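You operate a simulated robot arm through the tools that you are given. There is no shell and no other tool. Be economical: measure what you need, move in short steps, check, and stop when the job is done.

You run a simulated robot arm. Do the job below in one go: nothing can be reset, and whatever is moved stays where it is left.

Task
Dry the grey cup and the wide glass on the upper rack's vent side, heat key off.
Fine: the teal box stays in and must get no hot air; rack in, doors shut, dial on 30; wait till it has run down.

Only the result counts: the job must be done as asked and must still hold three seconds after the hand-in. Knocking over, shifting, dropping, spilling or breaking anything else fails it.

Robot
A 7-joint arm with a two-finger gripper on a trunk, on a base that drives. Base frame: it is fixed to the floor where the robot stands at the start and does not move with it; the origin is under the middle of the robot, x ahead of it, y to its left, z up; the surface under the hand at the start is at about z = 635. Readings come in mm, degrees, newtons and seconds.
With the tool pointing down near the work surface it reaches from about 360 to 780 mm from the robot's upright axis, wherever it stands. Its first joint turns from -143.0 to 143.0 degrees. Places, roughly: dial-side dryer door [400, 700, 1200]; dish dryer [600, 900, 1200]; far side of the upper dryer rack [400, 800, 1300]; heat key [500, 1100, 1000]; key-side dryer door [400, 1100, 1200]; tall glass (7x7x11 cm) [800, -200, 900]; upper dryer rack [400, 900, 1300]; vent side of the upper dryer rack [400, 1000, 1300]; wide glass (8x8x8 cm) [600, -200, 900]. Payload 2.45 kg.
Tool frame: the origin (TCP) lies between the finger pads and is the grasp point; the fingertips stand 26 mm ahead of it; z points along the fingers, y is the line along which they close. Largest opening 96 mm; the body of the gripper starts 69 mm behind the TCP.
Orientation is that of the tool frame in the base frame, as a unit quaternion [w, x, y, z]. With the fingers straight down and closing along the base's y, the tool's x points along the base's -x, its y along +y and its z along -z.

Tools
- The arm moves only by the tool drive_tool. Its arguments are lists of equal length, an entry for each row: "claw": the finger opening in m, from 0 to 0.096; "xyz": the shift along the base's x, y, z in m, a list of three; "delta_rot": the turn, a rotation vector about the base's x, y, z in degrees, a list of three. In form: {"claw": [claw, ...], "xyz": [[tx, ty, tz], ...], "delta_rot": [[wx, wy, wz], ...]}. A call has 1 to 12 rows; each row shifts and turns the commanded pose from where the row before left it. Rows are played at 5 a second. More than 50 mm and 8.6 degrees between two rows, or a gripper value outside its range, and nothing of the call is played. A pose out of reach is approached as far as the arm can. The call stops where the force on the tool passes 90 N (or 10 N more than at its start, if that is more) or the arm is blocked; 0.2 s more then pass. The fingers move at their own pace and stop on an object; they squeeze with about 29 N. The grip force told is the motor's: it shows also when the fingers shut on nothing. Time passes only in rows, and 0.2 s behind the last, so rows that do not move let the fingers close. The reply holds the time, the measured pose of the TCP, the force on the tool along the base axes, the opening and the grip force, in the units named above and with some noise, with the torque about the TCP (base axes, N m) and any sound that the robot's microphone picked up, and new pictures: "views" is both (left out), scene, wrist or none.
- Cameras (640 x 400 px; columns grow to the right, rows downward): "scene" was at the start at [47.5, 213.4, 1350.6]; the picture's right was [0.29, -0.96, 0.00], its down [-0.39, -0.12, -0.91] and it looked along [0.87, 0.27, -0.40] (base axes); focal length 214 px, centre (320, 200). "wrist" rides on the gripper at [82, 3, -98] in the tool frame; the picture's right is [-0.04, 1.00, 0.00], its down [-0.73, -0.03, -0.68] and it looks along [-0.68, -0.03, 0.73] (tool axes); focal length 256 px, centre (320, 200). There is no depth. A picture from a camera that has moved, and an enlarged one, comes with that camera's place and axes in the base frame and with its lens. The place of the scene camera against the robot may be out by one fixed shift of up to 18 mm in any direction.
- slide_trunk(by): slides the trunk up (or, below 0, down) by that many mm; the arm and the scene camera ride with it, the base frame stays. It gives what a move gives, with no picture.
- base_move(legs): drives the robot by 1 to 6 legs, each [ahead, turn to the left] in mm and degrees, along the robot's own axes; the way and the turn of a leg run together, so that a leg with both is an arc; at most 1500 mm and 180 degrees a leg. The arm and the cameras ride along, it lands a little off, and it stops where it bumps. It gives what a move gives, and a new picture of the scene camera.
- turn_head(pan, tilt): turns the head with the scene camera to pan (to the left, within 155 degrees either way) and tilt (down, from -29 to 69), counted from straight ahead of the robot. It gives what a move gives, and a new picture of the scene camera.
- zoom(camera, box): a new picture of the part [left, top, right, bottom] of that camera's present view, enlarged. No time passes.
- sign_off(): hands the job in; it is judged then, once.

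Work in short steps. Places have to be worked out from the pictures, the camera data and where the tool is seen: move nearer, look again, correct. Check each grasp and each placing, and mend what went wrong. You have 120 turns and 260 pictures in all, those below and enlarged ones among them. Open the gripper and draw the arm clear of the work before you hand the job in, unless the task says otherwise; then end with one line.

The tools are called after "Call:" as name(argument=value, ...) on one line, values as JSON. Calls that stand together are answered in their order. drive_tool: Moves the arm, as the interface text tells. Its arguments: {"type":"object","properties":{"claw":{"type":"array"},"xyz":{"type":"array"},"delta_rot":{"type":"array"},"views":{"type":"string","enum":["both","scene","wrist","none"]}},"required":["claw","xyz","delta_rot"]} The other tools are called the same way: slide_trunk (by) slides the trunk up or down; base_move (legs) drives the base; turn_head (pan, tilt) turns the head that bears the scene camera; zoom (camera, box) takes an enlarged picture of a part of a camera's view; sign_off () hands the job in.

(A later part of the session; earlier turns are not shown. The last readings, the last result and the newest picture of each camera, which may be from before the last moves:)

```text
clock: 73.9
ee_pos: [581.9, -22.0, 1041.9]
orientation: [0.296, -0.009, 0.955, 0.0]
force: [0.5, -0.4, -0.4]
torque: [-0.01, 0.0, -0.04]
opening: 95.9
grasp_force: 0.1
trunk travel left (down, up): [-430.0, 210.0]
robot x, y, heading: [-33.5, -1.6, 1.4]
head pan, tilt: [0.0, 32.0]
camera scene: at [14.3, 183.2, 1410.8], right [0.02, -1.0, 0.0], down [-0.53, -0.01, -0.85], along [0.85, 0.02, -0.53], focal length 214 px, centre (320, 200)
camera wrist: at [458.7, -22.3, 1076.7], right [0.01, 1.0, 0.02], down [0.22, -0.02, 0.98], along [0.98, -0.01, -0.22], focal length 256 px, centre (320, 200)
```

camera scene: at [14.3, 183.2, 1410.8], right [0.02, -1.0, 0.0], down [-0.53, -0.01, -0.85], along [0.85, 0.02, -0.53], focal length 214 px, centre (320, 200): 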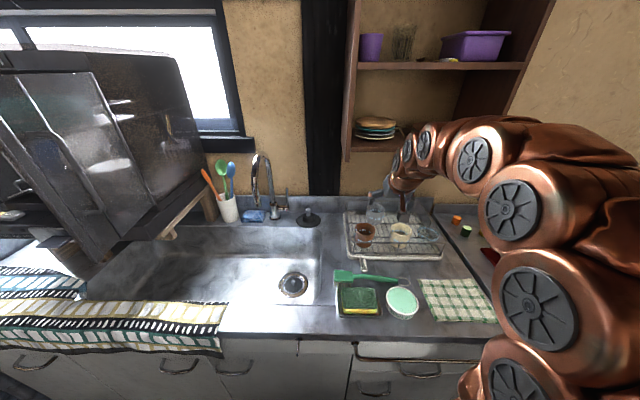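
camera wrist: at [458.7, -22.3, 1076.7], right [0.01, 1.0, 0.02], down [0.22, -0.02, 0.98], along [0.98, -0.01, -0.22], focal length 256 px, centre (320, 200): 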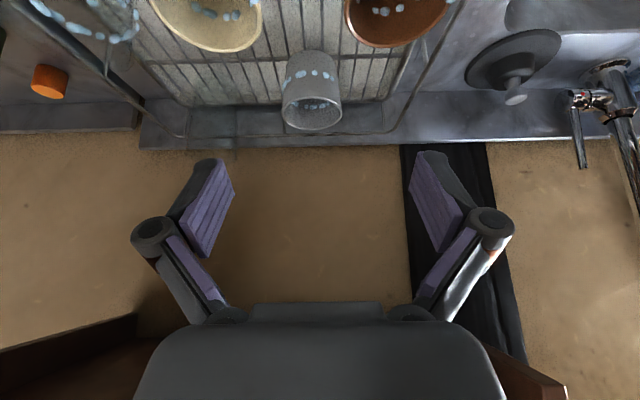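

Triangulating again puts the grey rim at about (727, -32, 915). I'll pitch to 45° and move to a pre-grasp point up the approach line.

Call:
drive_tool(claw=[0.096, 0.096, 0.096], xyz=[[0.02, -0.004, -0.02], [0.02, -0.003, -0.02], [0.01, -0.003, -0.01]], delta_rot=[[0, -5, 0], [0, -5, 0], [0, 0, 0]], views="wrist")

```text
clock: 74.7
ee_pos: [631.7, -33.0, 991.7]
orientation: [0.378, -0.009, 0.926, -0.001]
force: [-0.1, 0.0, -0.4]
torque: [-0.01, -0.01, -0.02]
opening: 96.0
grasp_force: 0.0
trunk travel left (down, up): [-430.0, 210.0]
robot x, y, heading: [-28.5, -3.5, 1.3]
head pan, tilt: [0.0, 32.0]
camera wrist: at [504.2, -33.2, 1004.6], right [0.01, 1.0, 0.02], down [0.05, -0.02, 1.0], along [1.0, -0.01, -0.05], focal length 256 px, centre (320, 200)
```

wrist: 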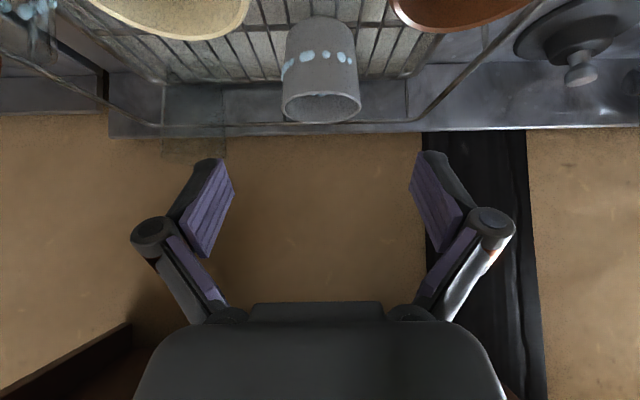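

The rim is consistent with (728, -32, 910). I'll descend around the cup.

Call:
drive_tool(claw=[0.096, 0.096, 0.096, 0.096], xyz=[[0.025, 0, -0.03], [0.025, 0.0, -0.03], [0.025, 0.0, -0.025], [0.016, 0.0, -0.02]], delta_rot=[[0, 0, 0], [0, 0, 0], [0, 0, 0], [0, 0, 0]], views="both")

```text
clock: 75.7
ee_pos: [723.1, -33.1, 884.7]
orientation: [0.379, -0.009, 0.925, -0.001]
force: [-0.2, -0.6, 1.0]
torque: [-0.03, 0.01, 0.0]
opening: 96.1
grasp_force: 0.0
trunk travel left (down, up): [-430.0, 210.0]
robot x, y, heading: [-28.8, -0.7, 1.3]
head pan, tilt: [0.0, 32.0]
camera scene: at [14.1, 183.2, 1410.8], right [0.02, -1.0, 0.0], down [-0.53, -0.01, -0.85], along [0.85, 0.02, -0.53], focal length 214 px, centre (320, 200)
camera wrist: at [595.4, -33.8, 897.9], right [0.01, 1.0, 0.02], down [0.05, -0.02, 1.0], along [1.0, -0.01, -0.05], focal length 256 px, centre (320, 200)
```

scene: 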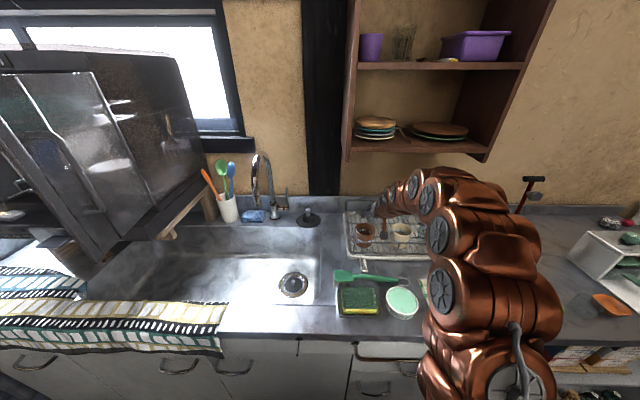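
wrist: 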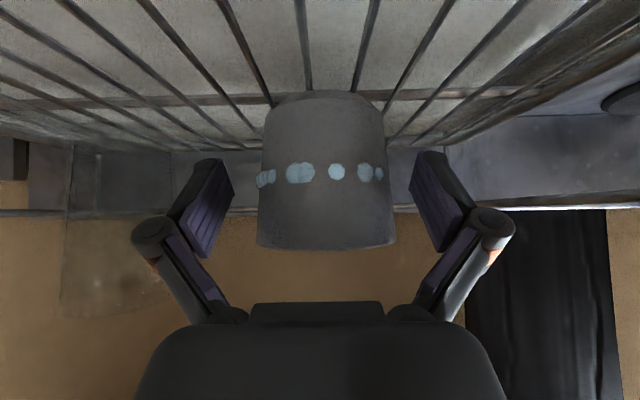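

The cup is centred between the fingers (z 848–912). Closing and lifting a little.

Call:
drive_tool(claw=[0.04, 0.04, 0.04, 0.04, 0.04, 0.04, 0.04], xyz=[[0, 0, 0], [0, 0, 0], [0, 0, 0], [0, 0, 0], [0, 0, 0.015], [-0.005, 0, 0.03], [-0.015, 0, 0.04]], delta_rot=[[0, 0, 0], [0, 0, 0], [0, 0, 0], [0, 0, 0], [0, 0, 0], [0, 0, 0], [0, 0, 0]], views="wrist")

```text
clock: 77.3
ee_pos: [700.0, -33.5, 970.4]
orientation: [0.378, -0.009, 0.926, 0.0]
force: [0.0, 0.7, -1.2]
torque: [-0.04, 0.03, -0.02]
opening: 40.0
grasp_force: 0.1
trunk travel left (down, up): [-430.0, 210.0]
robot x, y, heading: [-31.3, -6.0, 1.3]
head pan, tilt: [0.0, 32.0]
camera wrist: at [572.7, -33.4, 983.7], right [0.01, 1.0, 0.02], down [0.05, -0.02, 1.0], along [1.0, -0.01, -0.05], focal length 256 px, centre (320, 200)
```

wrist: 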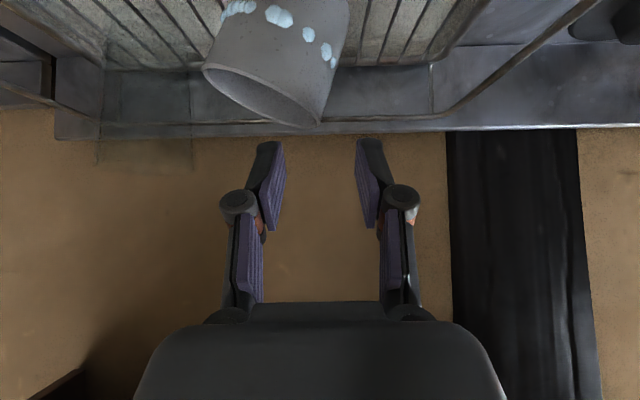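

The cup slipped out and seems tilted. I'll look again without moving.

Call:
drive_tool(claw=[0.096, 0.096, 0.096], xyz=[[-0.04, 0, 0.02], [0, 0, 0], [0, 0, 0]], delta_rot=[[0, 5, 0], [0, 5, 0], [0, 0, 0]], views="both")

Call:
zoom(camera="scene", box=[330, 180, 470, 267])

```text
clock: 78.1
ee_pos: [660.7, -32.9, 992.8]
orientation: [0.296, -0.009, 0.955, 0.0]
force: [-0.4, 1.5, -0.1]
torque: [-0.02, 0.01, 0.0]
opening: 95.8
grasp_force: 0.1
trunk travel left (down, up): [-430.0, 210.0]
robot x, y, heading: [-29.0, -5.2, 1.3]
head pan, tilt: [0.0, 32.0]
camera scene: at [14.4, 183.2, 1410.7], right [0.02, -1.0, 0.0], down [-0.53, -0.01, -0.85], along [0.85, 0.02, -0.53], focal length 214 px, centre (320, 200)
camera wrist: at [537.0, -32.3, 1027.1], right [0.01, 1.0, 0.02], down [0.22, -0.02, 0.97], along [0.97, -0.01, -0.22], focal length 256 px, centre (320, 200)
```

scene: 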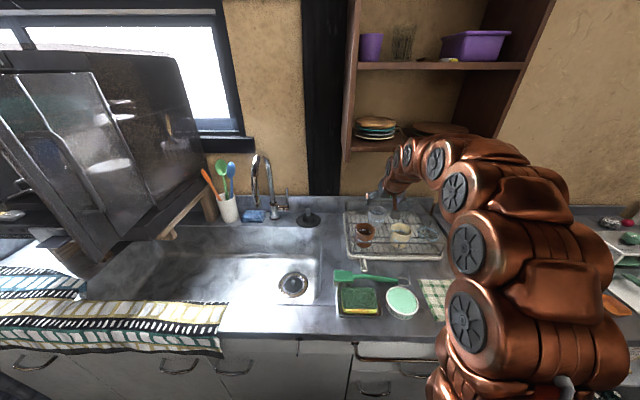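
wrist: 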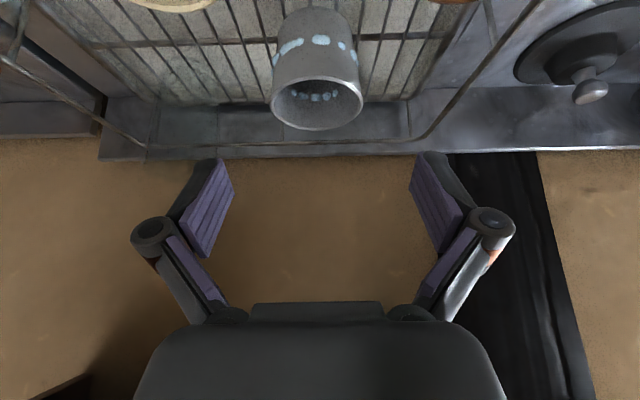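

```text
4.57 times, centred on (400, 224) of scene
camera zoom: at [14.4, 183.2, 1410.7], right [0.02, -1.0, 0.0], down [-0.53, -0.01, -0.85], along [0.85, 0.02, -0.53], focal length 980 px, centre (-46, 93)
```

zoom: 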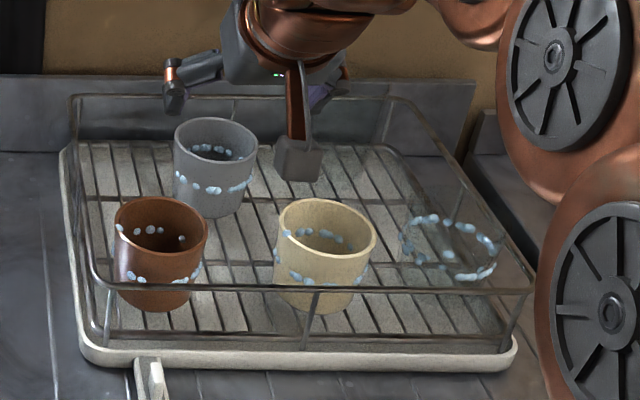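

The cup settled upright again, now at about (722, -35), rim 907, ~75 mm wide. I'll grip deeper this time and check the opening before lifting.

Call:
drive_tool(claw=[0.096, 0.096, 0.096, 0.096, 0.096], xyz=[[0.012, -0.002, -0.023], [0.015, 0, -0.023], [0.015, 0.0, -0.023], [0.015, 0.0, -0.023], [0.013, 0, -0.02]], delta_rot=[[0, -3, 0], [0, -2, 0], [0, 0, 0], [0, 0, 0], [0, 0, 0]], views="wrist")

```text
clock: 79.3
ee_pos: [729.8, -33.9, 878.6]
orientation: [0.338, -0.01, 0.941, 0.001]
force: [0.3, -0.3, 0.0]
torque: [0.02, 0.0, 0.0]
opening: 96.0
grasp_force: 0.1
trunk travel left (down, up): [-430.0, 210.0]
robot x, y, heading: [-26.6, -6.2, 1.4]
head pan, tilt: [0.0, 32.0]
camera wrist: at [605.0, -33.7, 902.5], right [0.01, 1.0, 0.02], down [0.14, -0.02, 0.99], along [0.99, -0.01, -0.14], focal length 256 px, centre (320, 200)
```

wrist: 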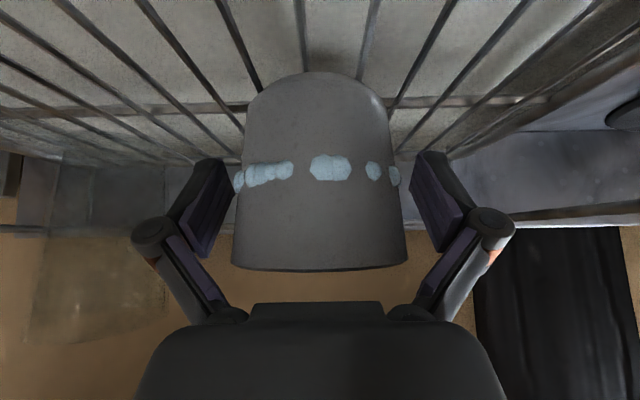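

The cup now fills the gap between the pads. Closing.

Call:
drive_tool(claw=[0.03, 0.03, 0.03, 0.03, 0.03], xyz=[[0, 0, 0], [0, 0, 0], [0, 0, 0], [0, 0, 0], [0, 0, 0.004]], delta_rot=[[0, 0, 0], [0, 0, 0], [0, 0, 0], [0, 0, 0], [0, 0, 0]], views="wrist")

```text
clock: 80.5
ee_pos: [731.1, -33.5, 882.4]
orientation: [0.337, -0.009, 0.942, 0.0]
force: [0.0, -0.2, -1.2]
torque: [-0.03, -0.05, 0.01]
opening: 67.0
grasp_force: 28.9
trunk travel left (down, up): [-430.0, 210.0]
robot x, y, heading: [-30.7, -2.6, 1.2]
head pan, tilt: [0.0, 32.0]
camera wrist: at [605.8, -34.5, 906.4], right [0.01, 1.0, 0.02], down [0.14, -0.02, 0.99], along [0.99, -0.01, -0.14], focal length 256 px, centre (320, 200)
```

wrist: 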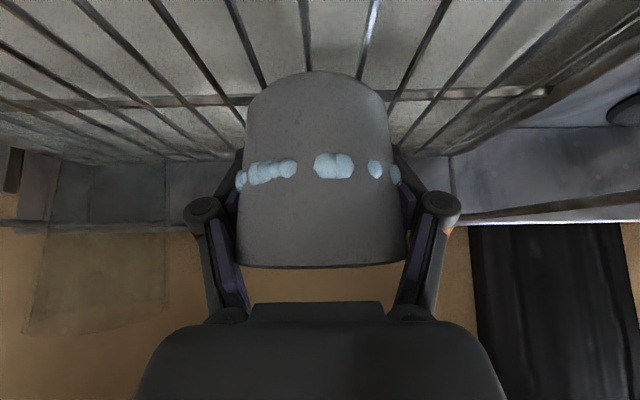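

Gripped at 67 mm. Lifting up and back toward the robot.

Call:
drive_tool(claw=[0.03, 0.03, 0.03, 0.03, 0.03, 0.03, 0.03, 0.03], xyz=[[0, 0, 0.015], [-0.015, 0, 0.025], [-0.02, 0, 0.03], [-0.025, 0, 0.03], [-0.03, 0, 0.03], [-0.035, 0, 0.02], [-0.04, 0, 0.01], [-0.04, 0, 0]], delta_rot=[[0, 0, 0], [0, 0, 0], [0, 0, 0], [0, 0, 0], [0, 0, 0], [0, 0, 0], [0, 0, 0], [0, 0, 0]], views="both")

```text
clock: 82.3
ee_pos: [526.4, -37.1, 1043.2]
orientation: [0.337, -0.011, 0.941, 0.001]
force: [0.4, -0.3, -2.1]
torque: [-0.01, -0.03, -0.01]
opening: 66.6
grasp_force: 28.8
trunk travel left (down, up): [-430.0, 210.0]
robot x, y, heading: [-31.4, -2.4, 1.4]
head pan, tilt: [0.0, 32.0]
camera scene: at [14.9, 183.2, 1410.7], right [0.02, -1.0, 0.0], down [-0.53, -0.01, -0.85], along [0.85, 0.02, -0.53], focal length 214 px, centre (320, 200)
camera wrist: at [401.0, -36.9, 1067.1], right [0.01, 1.0, 0.02], down [0.14, -0.02, 0.99], along [0.99, -0.01, -0.14], focal length 256 px, centre (320, 200)
```

scene: 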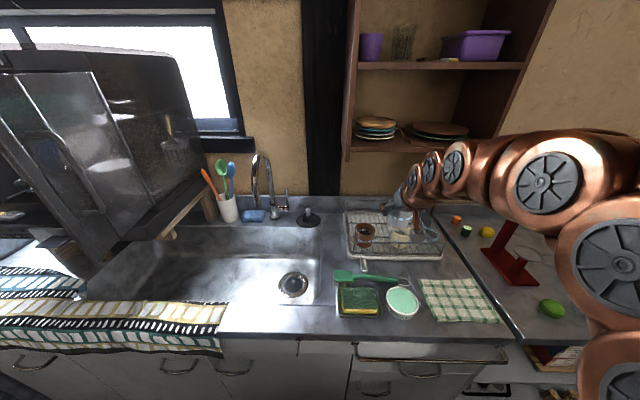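
wrist: 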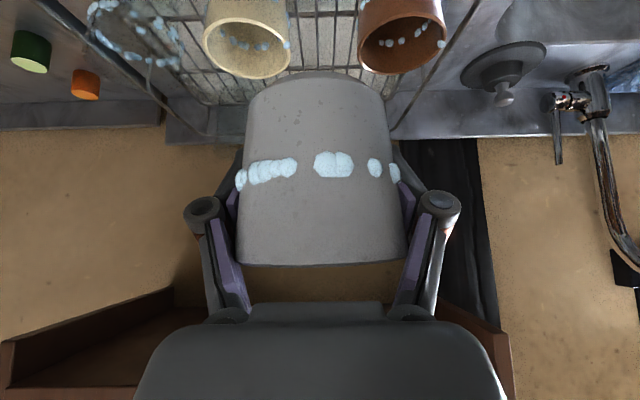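

The grey cup is held. I raise the trunk fully and drive to the dryer.

Call:
slide_trunk(by=210)

Call:
base_move(legs=[[-360, 0], [0, 90], [890, 0], [0, -91]])

Call:
drive_tool(claw=[0.03, 0.03, 0.03, 0.03], xyz=[[-0.01, 0, 0.04], [-0.01, 0, 0.04], [0, 0, 0.04], [0, 0, 0.02]], delta_rot=[[0, 0, 0], [0, 0, 0], [0, 0, 0], [0, 0, 0]], views="both")

```text
clock: 84.6
ee_pos: [527.2, -37.3, 1253.9]
orientation: [0.337, -0.009, 0.941, 0.001]
force: [-0.4, 0.7, -1.9]
torque: [0.0, -0.04, 0.0]
opening: 66.3
grasp_force: 29.4
trunk travel left (down, up): [-640.0, 0.0]
robot x, y, heading: [-29.8, -4.5, 1.3]
head pan, tilt: [0.0, 32.0]
```

```text
clock: 98.9
ee_pos: [163.1, 819.1, 1253.3]
orientation: [0.337, 0.021, 0.941, -0.01]
force: [0.0, -0.8, -1.3]
torque: [0.01, 0.0, 0.0]
opening: 65.2
grasp_force: 28.8
trunk travel left (down, up): [-640.0, 0.0]
robot x, y, heading: [-388.3, 888.4, -2.3]
head pan, tilt: [0.0, 32.0]
camera scene: at [-333.7, 1072.1, 1620.8], right [-0.04, -1.0, 0.0], down [-0.53, 0.02, -0.85], along [0.85, -0.04, -0.53], focal length 214 px, centre (320, 200)
```

scene: 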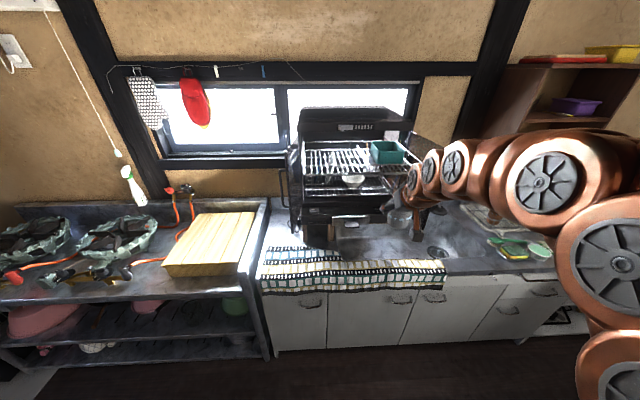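

```text
clock: 99.9
ee_pos: [142.2, 818.7, 1393.7]
orientation: [0.338, 0.021, 0.941, -0.011]
force: [0.4, 0.2, -1.7]
torque: [-0.01, -0.03, 0.0]
opening: 65.6
grasp_force: 29.1
trunk travel left (down, up): [-640.0, 0.0]
robot x, y, heading: [-388.6, 888.1, -2.7]
head pan, tilt: [0.0, 32.0]
camera scene: at [-333.8, 1072.1, 1620.8], right [-0.04, -1.0, 0.0], down [-0.53, 0.02, -0.85], along [0.85, -0.04, -0.53], focal length 214 px, centre (320, 200)
camera wrist: at [17.6, 826.5, 1417.7], right [0.08, 1.0, 0.02], down [0.13, -0.03, 0.99], along [0.99, -0.07, -0.14], focal length 256 px, centre (320, 200)
```

scene: 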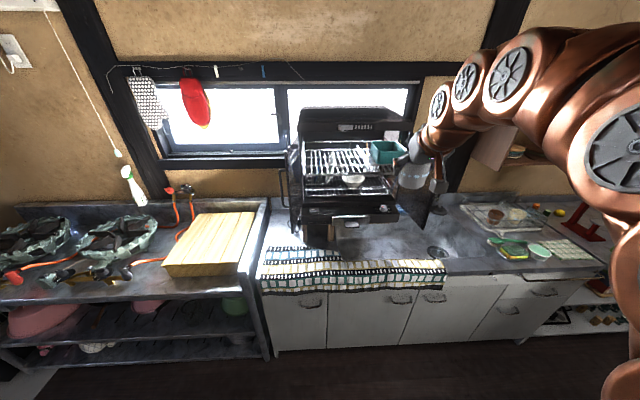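
wrist: 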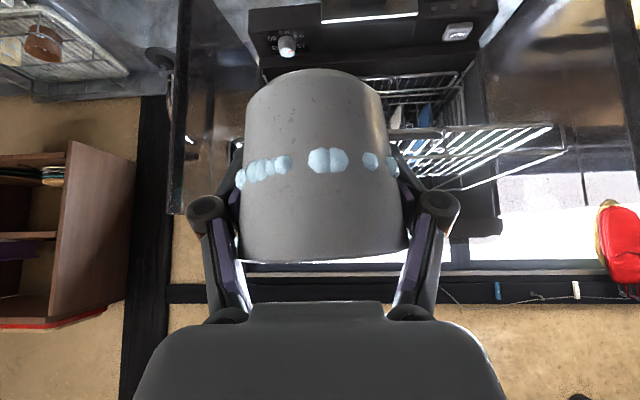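

Height is reachable. I zoom at the rack for precise coordinates from this position.

Call:
zoom(camera="scene", box=[270, 90, 430, 190])

Call:
drive_tool(claw=[0.03, 0.03, 0.03, 0.03, 0.03], xyz=[[0, 0.046, 0], [0, 0.046, 0], [0, 0.046, 0], [0, 0.046, 0], [0, 0.046, 0]], delta_rot=[[0, 0, 2], [0, 0, 0], [0, 0, 0], [0, 0, 0], [0, 0, 0]], views="wrist")

```text
4.00 times, centred on (350, 140) of scene
camera zoom: at [-333.8, 1072.1, 1620.8], right [-0.04, -1.0, 0.0], down [-0.53, 0.02, -0.85], along [0.85, -0.04, -0.53], focal length 858 px, centre (200, 440)
```

zoom: 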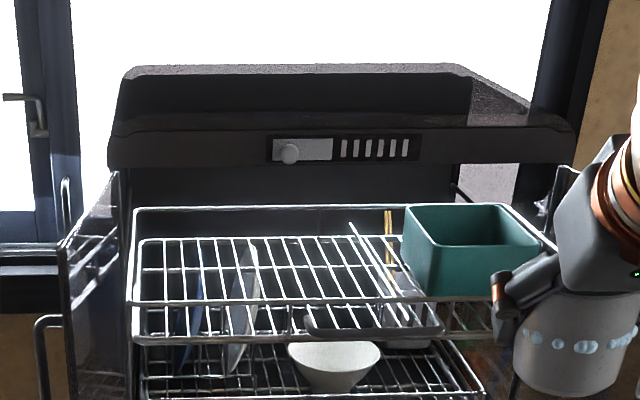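

```text
clock: 101.1
ee_pos: [148.1, 1048.8, 1393.6]
orientation: [0.337, 0.003, 0.941, -0.004]
force: [0.4, -0.9, -0.1]
torque: [-0.01, 0.0, -0.02]
opening: 65.5
grasp_force: 29.1
trunk travel left (down, up): [-640.0, 0.0]
robot x, y, heading: [-388.8, 888.1, -2.2]
head pan, tilt: [0.0, 32.0]
camera wrist: at [22.1, 1052.1, 1417.8], right [0.04, 1.0, 0.02], down [0.14, -0.03, 0.99], along [0.99, -0.04, -0.14], focal length 256 px, centre (320, 200)
```

wrist: 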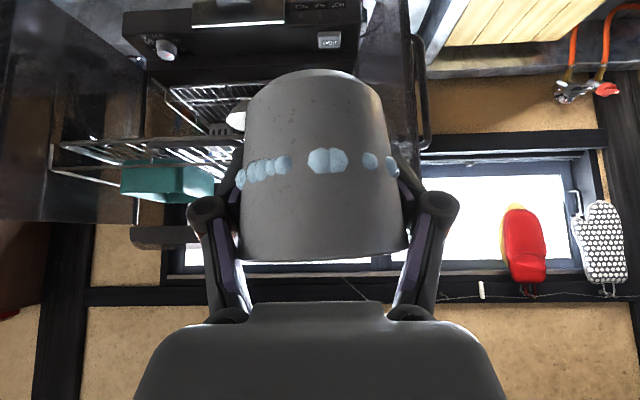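

The rack's divider is near y ≈ 850, so the vent half spans y ≈ 850–1100. I plan the grey cup at about (475, 1030) and the glass at about (385, 985). Driving ahead 180 mm with the cup above rail height.

Call:
base_move(legs=[[180, 2]])

Call:
zoom(camera="scene", box=[240, 60, 480, 210])

```text
clock: 102.6
ee_pos: [320.2, 1065.0, 1394.2]
orientation: [0.337, -0.014, 0.941, 0.002]
force: [0.5, 0.8, -0.4]
torque: [0.0, -0.04, 0.0]
opening: 65.5
grasp_force: 28.9
trunk travel left (down, up): [-640.0, 0.0]
robot x, y, heading: [-210.2, 880.3, -0.2]
head pan, tilt: [0.0, 32.0]
camera scene: at [-161.3, 1069.9, 1620.7], right [0.0, -1.0, 0.0], down [-0.53, 0.0, -0.85], along [0.85, 0.0, -0.53], focal length 214 px, centre (320, 200)
```

scene: 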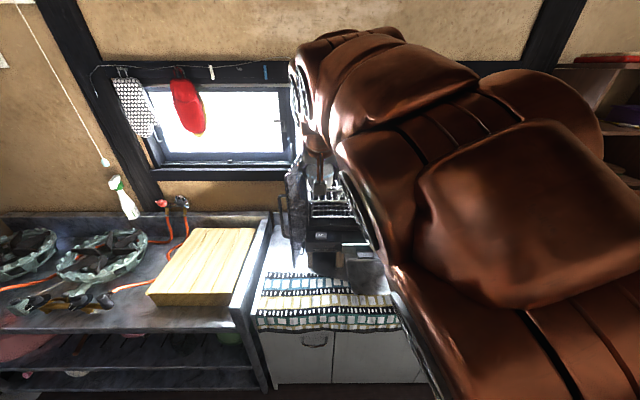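

```text
2.67 times, centred on (360, 135) of scene
camera zoom: at [-161.3, 1069.9, 1620.7], right [0.0, -1.0, 0.0], down [-0.53, 0.0, -0.85], along [0.85, 0.0, -0.53], focal length 572 px, centre (213, 373)
```

zoom: 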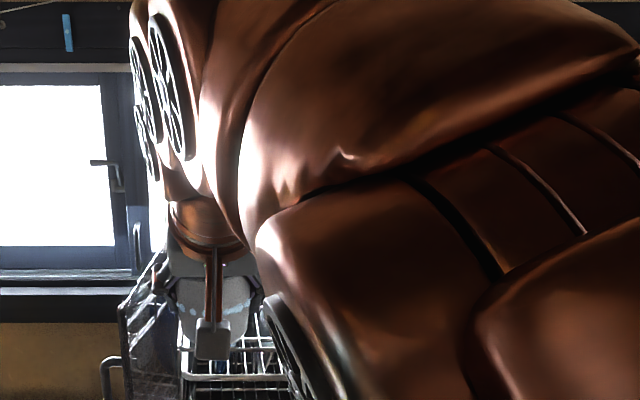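

Front rail is at x ≈ 320. I'll move right 30, forward past the rail, then lower and go deeper under the hood.

Call:
drive_tool(claw=[0.03, 0.03, 0.03, 0.03, 0.03, 0.03, 0.03, 0.03], xyz=[[0, -0.032, 0], [0.04, 0, -0.008], [0.04, 0, -0.008], [0.02, 0, 0], [0, 0, -0.015], [0, 0, -0.015], [0.02, 0, 0], [0.0, 0, 0]], delta_rot=[[0, 0, 0], [0, 0, 0], [0, 0, 0], [0, 0, 0], [0, 0, 0], [0, 0, 0], [0, 0, 0], [0, 0, 0]], views="both")

Call:
zoom(camera="scene", box=[260, 120, 420, 220])

```text
clock: 104.4
ee_pos: [441.3, 1033.3, 1347.4]
orientation: [0.338, -0.014, 0.941, 0.002]
force: [-0.4, -0.4, -1.4]
torque: [0.0, -0.04, 0.01]
opening: 65.3
grasp_force: 29.1
trunk travel left (down, up): [-640.0, 0.0]
robot x, y, heading: [-210.6, 883.2, -0.1]
head pan, tilt: [0.0, 32.0]
camera scene: at [-160.8, 1069.9, 1620.7], right [0.0, -1.0, 0.0], down [-0.53, 0.0, -0.85], along [0.85, 0.0, -0.53], focal length 214 px, centre (320, 200)
camera wrist: at [315.4, 1031.2, 1371.5], right [0.0, 1.0, 0.02], down [0.14, -0.02, 0.99], along [0.99, 0.0, -0.14], focal length 256 px, centre (320, 200)
```

scene: 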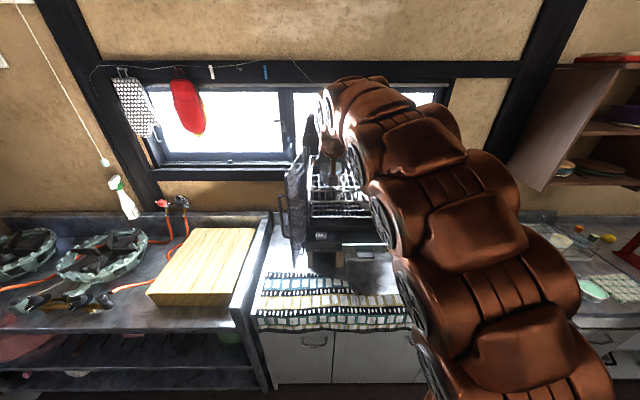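
wrist: 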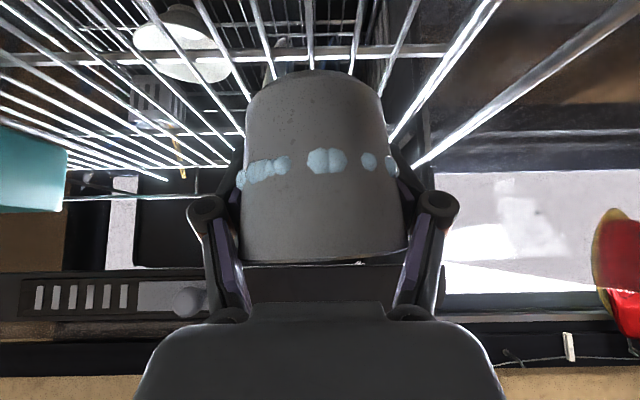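

```text
4.00 times, centred on (340, 170) of scene
camera zoom: at [-160.8, 1069.9, 1620.7], right [0.0, -1.0, 0.0], down [-0.53, 0.0, -0.85], along [0.85, 0.0, -0.53], focal length 858 px, centre (240, 320)
```

zoom: 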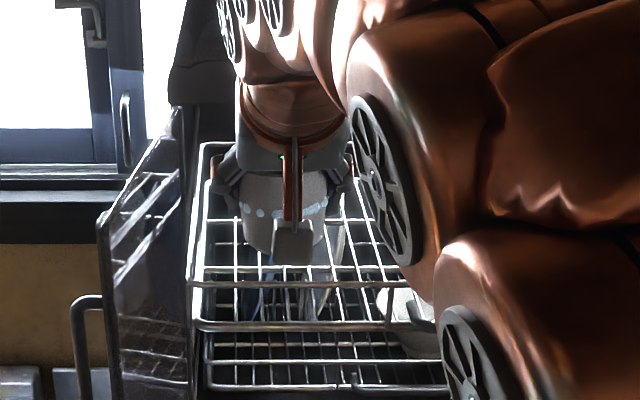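

Clear of the hood (bottom ≈ 1398) and the side rail. Forward 40 mm, then lower in small steps.

Call:
drive_tool(claw=[0.03, 0.03, 0.03, 0.03, 0.03], xyz=[[0.02, 0, 0], [0.02, 0, 0], [0, 0, -0.004], [0, 0, -0.003], [0, 0, -0.003]], delta_rot=[[0, 0, 0], [0, 0, 0], [0, 0, 0], [0, 0, 0], [0, 0, 0]], views="none")

Call:
drive_tool(claw=[0.03, 0.03], xyz=[[0, 0, -0.002], [0, 0, -0.002]], delta_rot=[[0, 0, 0], [0, 0, 0]], views="wrist")

Call:
zoom(camera="scene", box=[270, 140, 390, 215])

```text
clock: 105.6
ee_pos: [480.2, 1033.1, 1338.1]
orientation: [0.337, -0.014, 0.941, 0.002]
force: [0.2, 0.4, -2.0]
torque: [-0.01, -0.05, -0.01]
opening: 64.8
grasp_force: 29.0
trunk travel left (down, up): [-640.0, 0.0]
robot x, y, heading: [-208.4, 887.3, -0.1]
head pan, tilt: [0.0, 32.0]
```

```text
clock: 106.2
ee_pos: [480.3, 1033.5, 1332.4]
orientation: [0.337, -0.015, 0.941, 0.002]
force: [-0.1, -0.7, -1.8]
torque: [0.02, 0.0, 0.03]
opening: 64.9
grasp_force: 29.2
trunk travel left (down, up): [-640.0, 0.0]
robot x, y, heading: [-208.5, 884.9, -0.2]
head pan, tilt: [0.0, 32.0]
camera wrist: at [355.0, 1031.1, 1357.9], right [0.0, 1.0, 0.02], down [0.14, -0.02, 0.99], along [0.99, 0.0, -0.14], focal length 256 px, centre (320, 200)
```

wrist: 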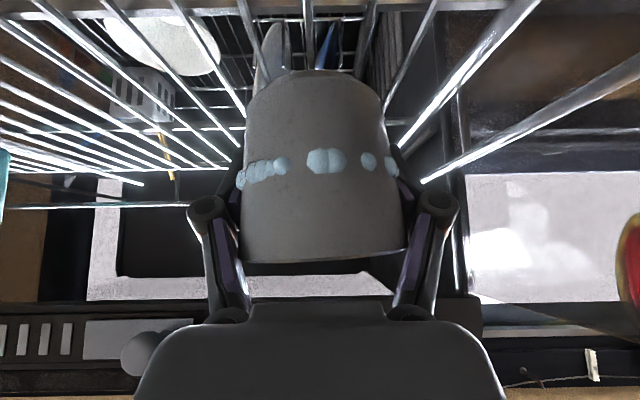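

```text
5.33 times, centred on (330, 178) of scene
camera zoom: at [-161.0, 1069.9, 1620.7], right [0.0, -1.0, 0.0], down [-0.53, 0.0, -0.85], along [0.85, 0.0, -0.53], focal length 1144 px, centre (267, 320)
```

zoom: 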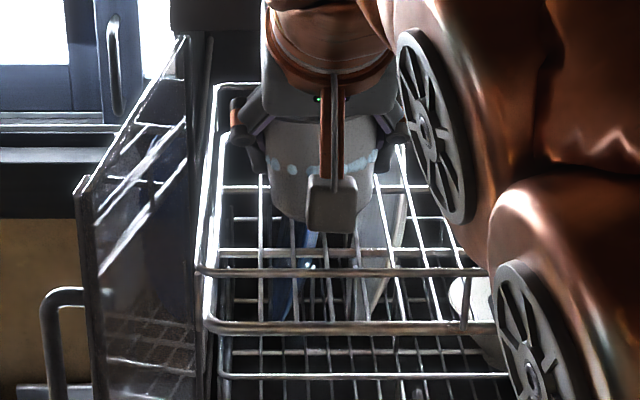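

No contact yet; lowering further step by step.

Call:
drive_tool(claw=[0.03, 0.03], xyz=[[0, 0, -0.002], [0, 0, -0.002]], delta_rot=[[0, 0, 0], [0, 0, 0]], views="none")

Call:
drive_tool(claw=[0.03, 0.03], xyz=[[0, 0, -0.002], [0, 0, -0.002]], delta_rot=[[0, 0, 0], [0, 0, 0]], views="none")

```text
clock: 106.8
ee_pos: [479.3, 1032.9, 1331.5]
orientation: [0.338, -0.015, 0.941, 0.002]
force: [0.7, 0.4, 1.8]
torque: [0.03, -0.05, 0.02]
opening: 65.0
grasp_force: 29.0
trunk travel left (down, up): [-640.0, 0.0]
robot x, y, heading: [-212.9, 885.1, -0.1]
head pan, tilt: [0.0, 32.0]
```

```text
clock: 107.4
ee_pos: [480.5, 1032.7, 1329.9]
orientation: [0.341, -0.014, 0.94, 0.003]
force: [0.5, -2.3, 28.1]
torque: [0.57, 0.3, 0.06]
opening: 65.4
grasp_force: 29.1
trunk travel left (down, up): [-640.0, 0.0]
robot x, y, heading: [-208.1, 884.9, 0.0]
head pan, tilt: [0.0, 32.0]
```

Contact with the rack floor (28 N). Ease up 3 mm, open to 84 mm, and retreat along the tool axis.

Call:
drive_tool(claw=[0.03, 0.084, 0.084, 0.084, 0.084, 0.084, 0.084, 0.084], xyz=[[0, 0, 0.003], [0, 0, 0], [0, 0, 0], [-0.016, 0, 0.019], [-0.016, 0, 0.019], [-0.03, 0, 0.02], [-0.045, 0, 0.01], [-0.045, 0, 0]], delta_rot=[[0, 0, 0], [0, 0, 0], [0, 0, 0], [0, 0, 0], [0, 0, 0], [0, 0, 0], [0, 0, 0], [0, 0, 0]], views="both")

```text
clock: 109.2
ee_pos: [327.1, 1033.1, 1394.2]
orientation: [0.337, -0.014, 0.941, 0.002]
force: [1.1, 0.0, -0.2]
torque: [-0.01, 0.03, -0.01]
opening: 83.9
grasp_force: 0.0
trunk travel left (down, up): [-640.0, 0.0]
robot x, y, heading: [-210.3, 881.2, 0.1]
head pan, tilt: [0.0, 32.0]
camera scene: at [-160.6, 1069.8, 1620.7], right [0.0, -1.0, 0.0], down [-0.53, 0.0, -0.85], along [0.85, 0.0, -0.53], focal length 214 px, centre (320, 200)
camera wrist: at [200.7, 1032.3, 1419.0], right [0.0, 1.0, 0.02], down [0.14, -0.02, 0.99], along [0.99, 0.0, -0.14], focal length 256 px, centre (320, 200)
```

scene: 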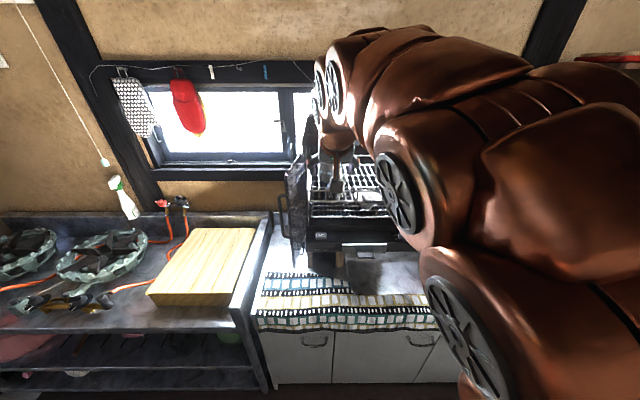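
wrist: 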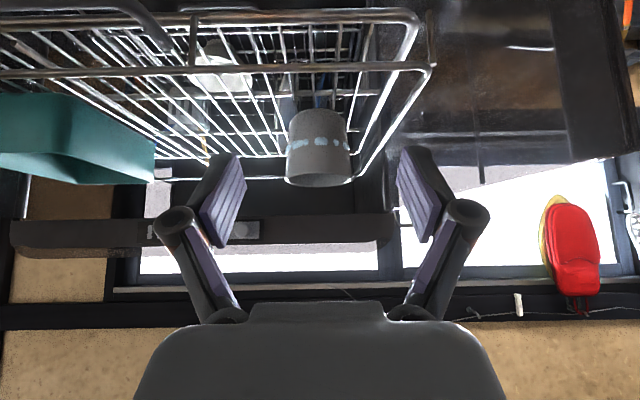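

The grey cup stands upright on the vent side. Now back to the dish rack for the wide glass.

Call:
base_move(legs=[[-170, 0], [0, -90], [1010, 0], [0, 90]])

Call:
slide_trunk(by=-120)

Call:
base_move(legs=[[220, 0]])

Call:
zoom(camera="scene", box=[240, 180, 400, 280])

```text
clock: 123.2
ee_pos: [146.8, 14.4, 1395.0]
orientation: [0.337, -0.01, 0.941, 0.001]
force: [0.2, -0.1, 0.3]
torque: [0.02, 0.04, 0.02]
opening: 83.9
grasp_force: 0.1
trunk travel left (down, up): [-640.0, 0.0]
robot x, y, heading: [-388.4, -128.8, -1.1]
head pan, tilt: [0.0, 32.0]
camera scene: at [-339.7, 55.7, 1620.7], right [-0.01, -1.0, 0.0], down [-0.53, 0.01, -0.85], along [0.85, -0.01, -0.53], focal length 214 px, centre (320, 200)
```

scene: 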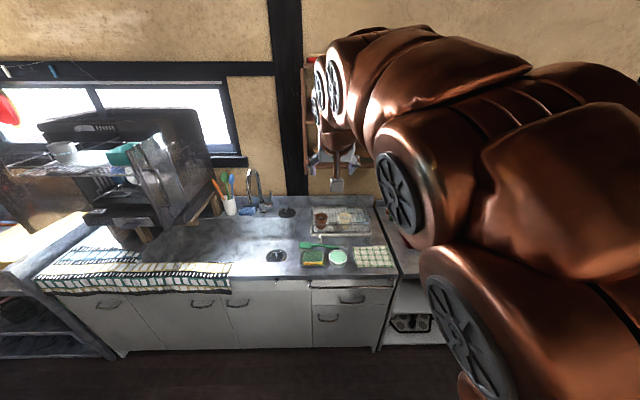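

```text
clock: 124.7
ee_pos: [146.7, 13.7, 1274.6]
orientation: [0.337, -0.01, 0.941, 0.001]
force: [-0.2, 0.4, 0.1]
torque: [0.02, -0.02, 0.01]
opening: 84.3
grasp_force: 0.0
trunk travel left (down, up): [-520.0, 120.0]
robot x, y, heading: [-388.3, -128.0, -0.8]
head pan, tilt: [0.0, 32.0]
```

```text
clock: 126.4
ee_pos: [370.3, 11.4, 1274.5]
orientation: [0.337, -0.009, 0.941, 0.0]
force: [-0.6, 0.6, 0.0]
torque: [0.04, -0.02, 0.03]
opening: 83.8
grasp_force: 0.0
trunk travel left (down, up): [-520.0, 120.0]
robot x, y, heading: [-168.1, -134.0, -0.7]
head pan, tilt: [0.0, 32.0]
camera scene: at [-117.5, 52.7, 1500.8], right [-0.01, -1.0, 0.0], down [-0.53, 0.01, -0.85], along [0.85, -0.01, -0.53], focal length 214 px, centre (320, 200)
```

scene: 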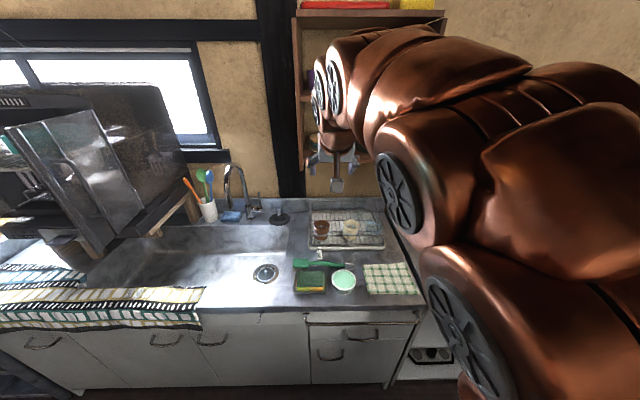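

```text
4.00 times, centred on (320, 230) of scene
camera zoom: at [-117.5, 52.7, 1500.8], right [-0.01, -1.0, 0.0], down [-0.53, 0.01, -0.85], along [0.85, -0.01, -0.53], focal length 858 px, centre (320, 80)
```

zoom: 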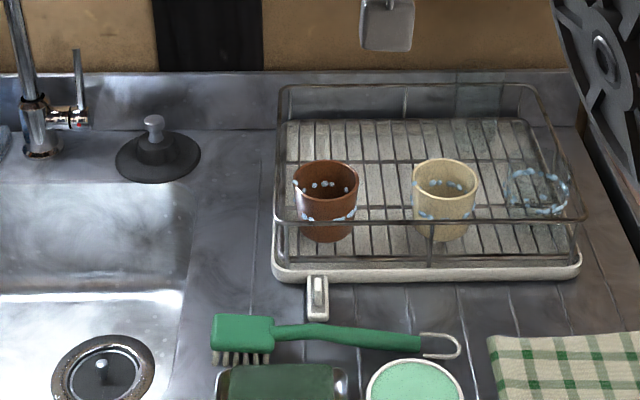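

I'll bring the wrist camera over toward the glass.

Call:
drive_tool(claw=[0.096, 0.096, 0.096, 0.096, 0.096, 0.096], xyz=[[0.01, -0.04, -0.027], [0.01, -0.04, -0.027], [0.01, -0.04, -0.027], [0.01, -0.04, -0.027], [0.01, -0.04, -0.027], [0.01, -0.008, -0.04]], delta_rot=[[0, 0, 0], [0, 0, 0], [0, 0, 0], [0, 0, 0], [0, 0, 0], [0, 0, 0]], views="wrist")

Call:
zoom(camera="wrist", box=[220, 0, 420, 125])

```text
clock: 127.8
ee_pos: [431.1, -194.5, 1101.3]
orientation: [0.337, -0.009, 0.941, 0.0]
force: [-1.0, -0.5, -0.4]
torque: [0.0, 0.0, -0.04]
opening: 96.1
grasp_force: 0.0
trunk travel left (down, up): [-520.0, 120.0]
robot x, y, heading: [-166.2, -134.6, -0.6]
head pan, tilt: [0.0, 32.0]
camera wrist: at [304.6, -196.0, 1124.9], right [0.01, 1.0, 0.02], down [0.14, -0.02, 0.99], along [0.99, -0.01, -0.14], focal length 256 px, centre (320, 200)
```

wrist: 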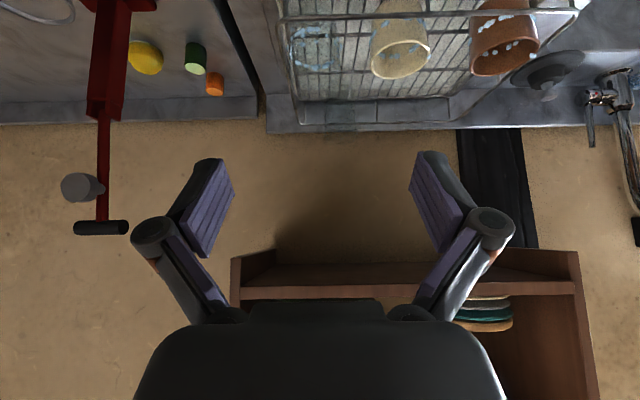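

```text
3.20 times, centred on (320, 62) of wrist
camera zoom: at [304.6, -196.0, 1124.9], right [0.01, 1.0, 0.02], down [0.14, -0.02, 0.99], along [0.99, -0.01, -0.14], focal length 819 px, centre (320, 640)
```

zoom: 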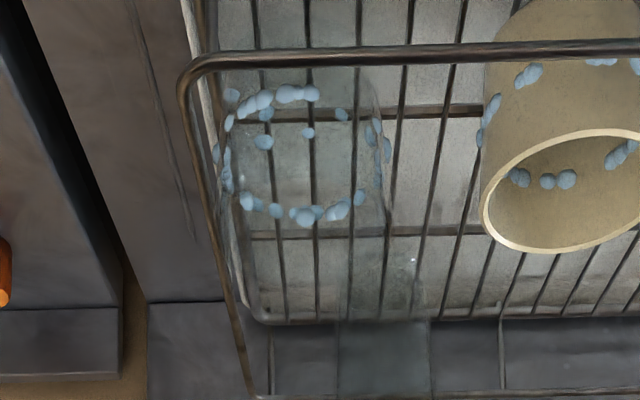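

The wide glass centre is at about (608, -203), rim z ≈ 926; the dish-rack side rail (z ≈ 893, y ≈ -239) hugs it, so I'll grip only its upper part, above the rail. Driving 110 mm closer first.

Call:
base_move(legs=[[110, 0]])

Call:
drive_tool(claw=[0.094, 0.094, 0.094], xyz=[[0.005, -0.004, -0.04], [0.005, -0.003, -0.04], [0.005, 0, -0.04]], delta_rot=[[0, 0, 0], [0, 0, 0], [0, 0, 0]], views="wrist")

Call:
zoom(camera="wrist", box=[220, 0, 420, 125])

```text
clock: 129.0
ee_pos: [540.2, -195.9, 1100.5]
orientation: [0.337, -0.01, 0.942, 0.001]
force: [-0.2, 0.3, 0.0]
torque: [-0.03, -0.02, -0.03]
opening: 96.0
grasp_force: 0.1
trunk travel left (down, up): [-520.0, 120.0]
robot x, y, heading: [-58.5, -133.7, -0.5]
head pan, tilt: [0.0, 32.0]
camera scene: at [-7.4, 51.2, 1500.8], right [-0.01, -1.0, 0.0], down [-0.53, 0.01, -0.85], along [0.85, -0.01, -0.53], focal length 214 px, centre (320, 200)
```

scene: 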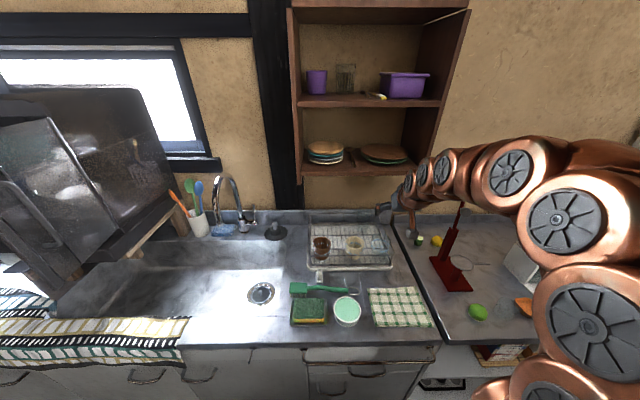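

```text
clock: 129.8
ee_pos: [554.9, -202.8, 981.7]
orientation: [0.338, -0.01, 0.941, 0.001]
force: [-0.8, -1.1, 0.5]
torque: [-0.02, 0.0, -0.01]
opening: 94.0
grasp_force: 0.1
trunk travel left (down, up): [-520.0, 120.0]
robot x, y, heading: [-58.7, -130.7, -1.0]
head pan, tilt: [0.0, 32.0]
camera wrist: at [429.1, -203.0, 1005.2], right [0.01, 1.0, 0.02], down [0.14, -0.02, 0.99], along [0.99, -0.01, -0.14], focal length 256 px, centre (320, 200)
```

wrist: 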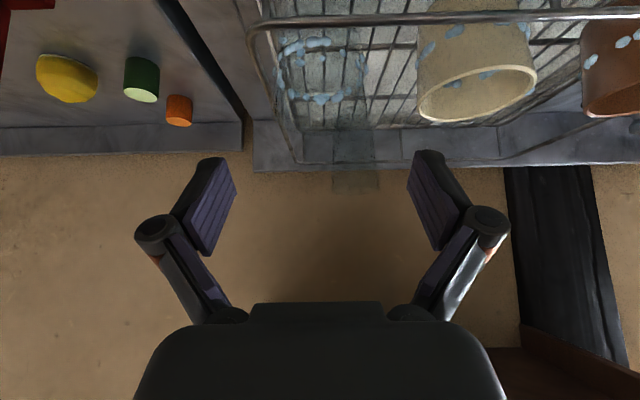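

```text
3.20 times, centred on (320, 62) of wrist
camera zoom: at [429.1, -203.0, 1005.2], right [0.01, 1.0, 0.02], down [0.14, -0.02, 0.99], along [0.99, -0.01, -0.14], focal length 819 px, centre (320, 640)
```

zoom: 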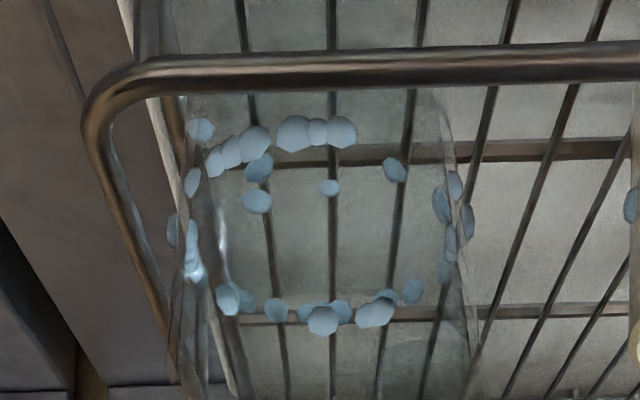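

The glass is centred laterally at y ≈ -203 and lies at x ≈ 610. Descending to TCP ≈ (604, -203, 926).

Call:
drive_tool(claw=[0.094, 0.094, 0.094], xyz=[[0.018, 0, -0.02], [0.018, 0, -0.02], [0.013, 0, -0.014]], delta_rot=[[0, 0, 0], [0, 0, 0], [0, 0, 0]], views="both")

Call:
zoom(camera="scene", box=[300, 200, 420, 275])

```text
clock: 130.6
ee_pos: [603.4, -203.9, 927.6]
orientation: [0.337, -0.009, 0.941, 0.001]
force: [0.6, -0.2, 0.0]
torque: [0.0, 0.04, 0.01]
opening: 93.4
grasp_force: 0.0
trunk travel left (down, up): [-520.0, 120.0]
robot x, y, heading: [-58.1, -131.9, -0.8]
head pan, tilt: [0.0, 32.0]
camera scene: at [-7.4, 51.2, 1500.8], right [-0.01, -1.0, 0.0], down [-0.53, 0.01, -0.85], along [0.85, -0.01, -0.53], focal length 214 px, centre (320, 200)
camera wrist: at [478.2, -203.5, 952.0], right [0.01, 1.0, 0.02], down [0.14, -0.02, 0.99], along [0.99, -0.01, -0.14], focal length 256 px, centre (320, 200)
```

scene: 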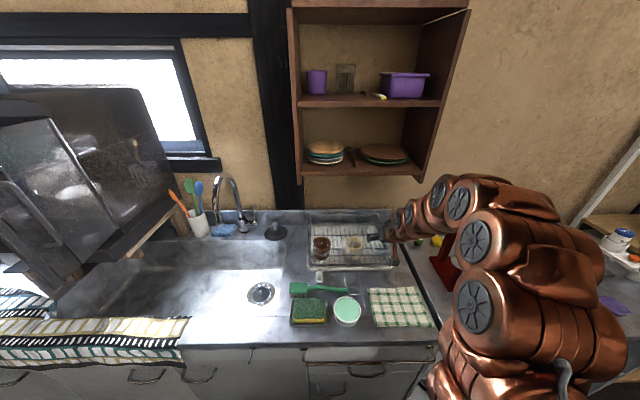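
wrist: 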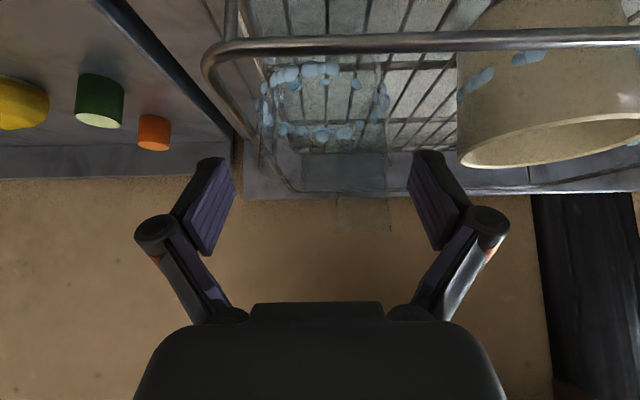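

```text
5.33 times, centred on (360, 238) of scene
camera zoom: at [-7.4, 51.2, 1500.8], right [-0.01, -1.0, 0.0], down [-0.53, 0.01, -0.85], along [0.85, -0.01, -0.53], focal length 1144 px, centre (107, 0)
```

zoom: 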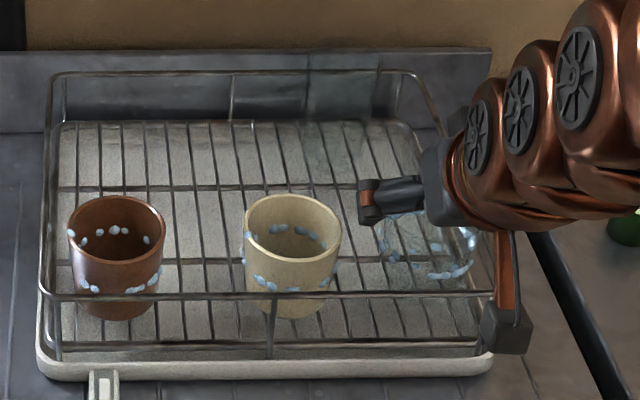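

Fingers straddle the glass above rail level. Closing and checking the opening.

Call:
drive_tool(claw=[0.06, 0.06, 0.06, 0.06], xyz=[[0, 0, 0], [0, 0, 0], [0, 0, 0], [0, 0, 0]], delta_rot=[[0, 0, 0], [0, 0, 0], [0, 0, 0], [0, 0, 0]], views="wrist")

```text
clock: 131.6
ee_pos: [602.9, -202.7, 928.5]
orientation: [0.338, -0.009, 0.941, 0.0]
force: [-0.9, -0.2, 3.5]
torque: [0.09, 0.02, 0.09]
opening: 72.7
grasp_force: 28.7
trunk travel left (down, up): [-520.0, 120.0]
robot x, y, heading: [-58.7, -135.2, -0.8]
head pan, tilt: [0.0, 32.0]
camera wrist: at [478.3, -203.3, 952.2], right [0.01, 1.0, 0.02], down [0.14, -0.02, 0.99], along [0.99, -0.01, -0.14], focal length 256 px, centre (320, 200)
```

wrist: 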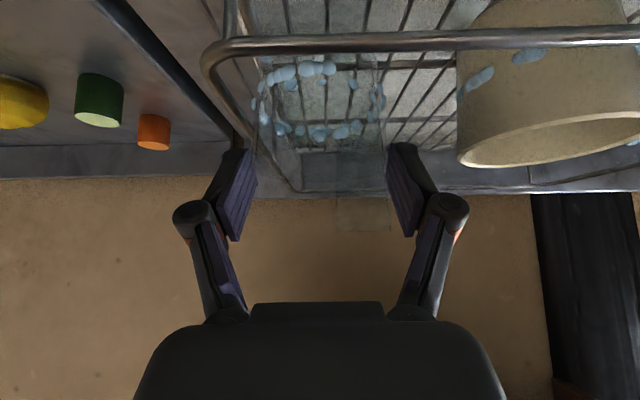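

Gripped at 72.7 mm near the top. I'll lift slightly to test the hold.

Call:
drive_tool(claw=[0.06, 0.06, 0.06], xyz=[[0, 0, 0.004], [0, 0, 0.004], [0, 0, 0.004]], delta_rot=[[0, 0, 0], [0, 0, 0], [0, 0, 0]], views="wrist")

```text
clock: 132.4
ee_pos: [605.3, -202.1, 938.7]
orientation: [0.337, -0.009, 0.942, 0.001]
force: [0.1, -0.1, -2.3]
torque: [0.01, 0.0, -0.03]
opening: 73.0
grasp_force: 29.0
trunk travel left (down, up): [-520.0, 120.0]
robot x, y, heading: [-58.8, -133.7, -0.7]
head pan, tilt: [0.0, 32.0]
camera wrist: at [479.6, -203.0, 963.2], right [0.01, 1.0, 0.02], down [0.14, -0.02, 0.99], along [0.99, -0.01, -0.14], focal length 256 px, centre (320, 200)
```

wrist: 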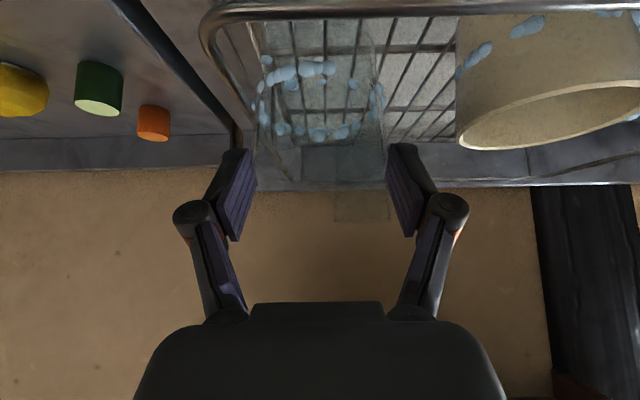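

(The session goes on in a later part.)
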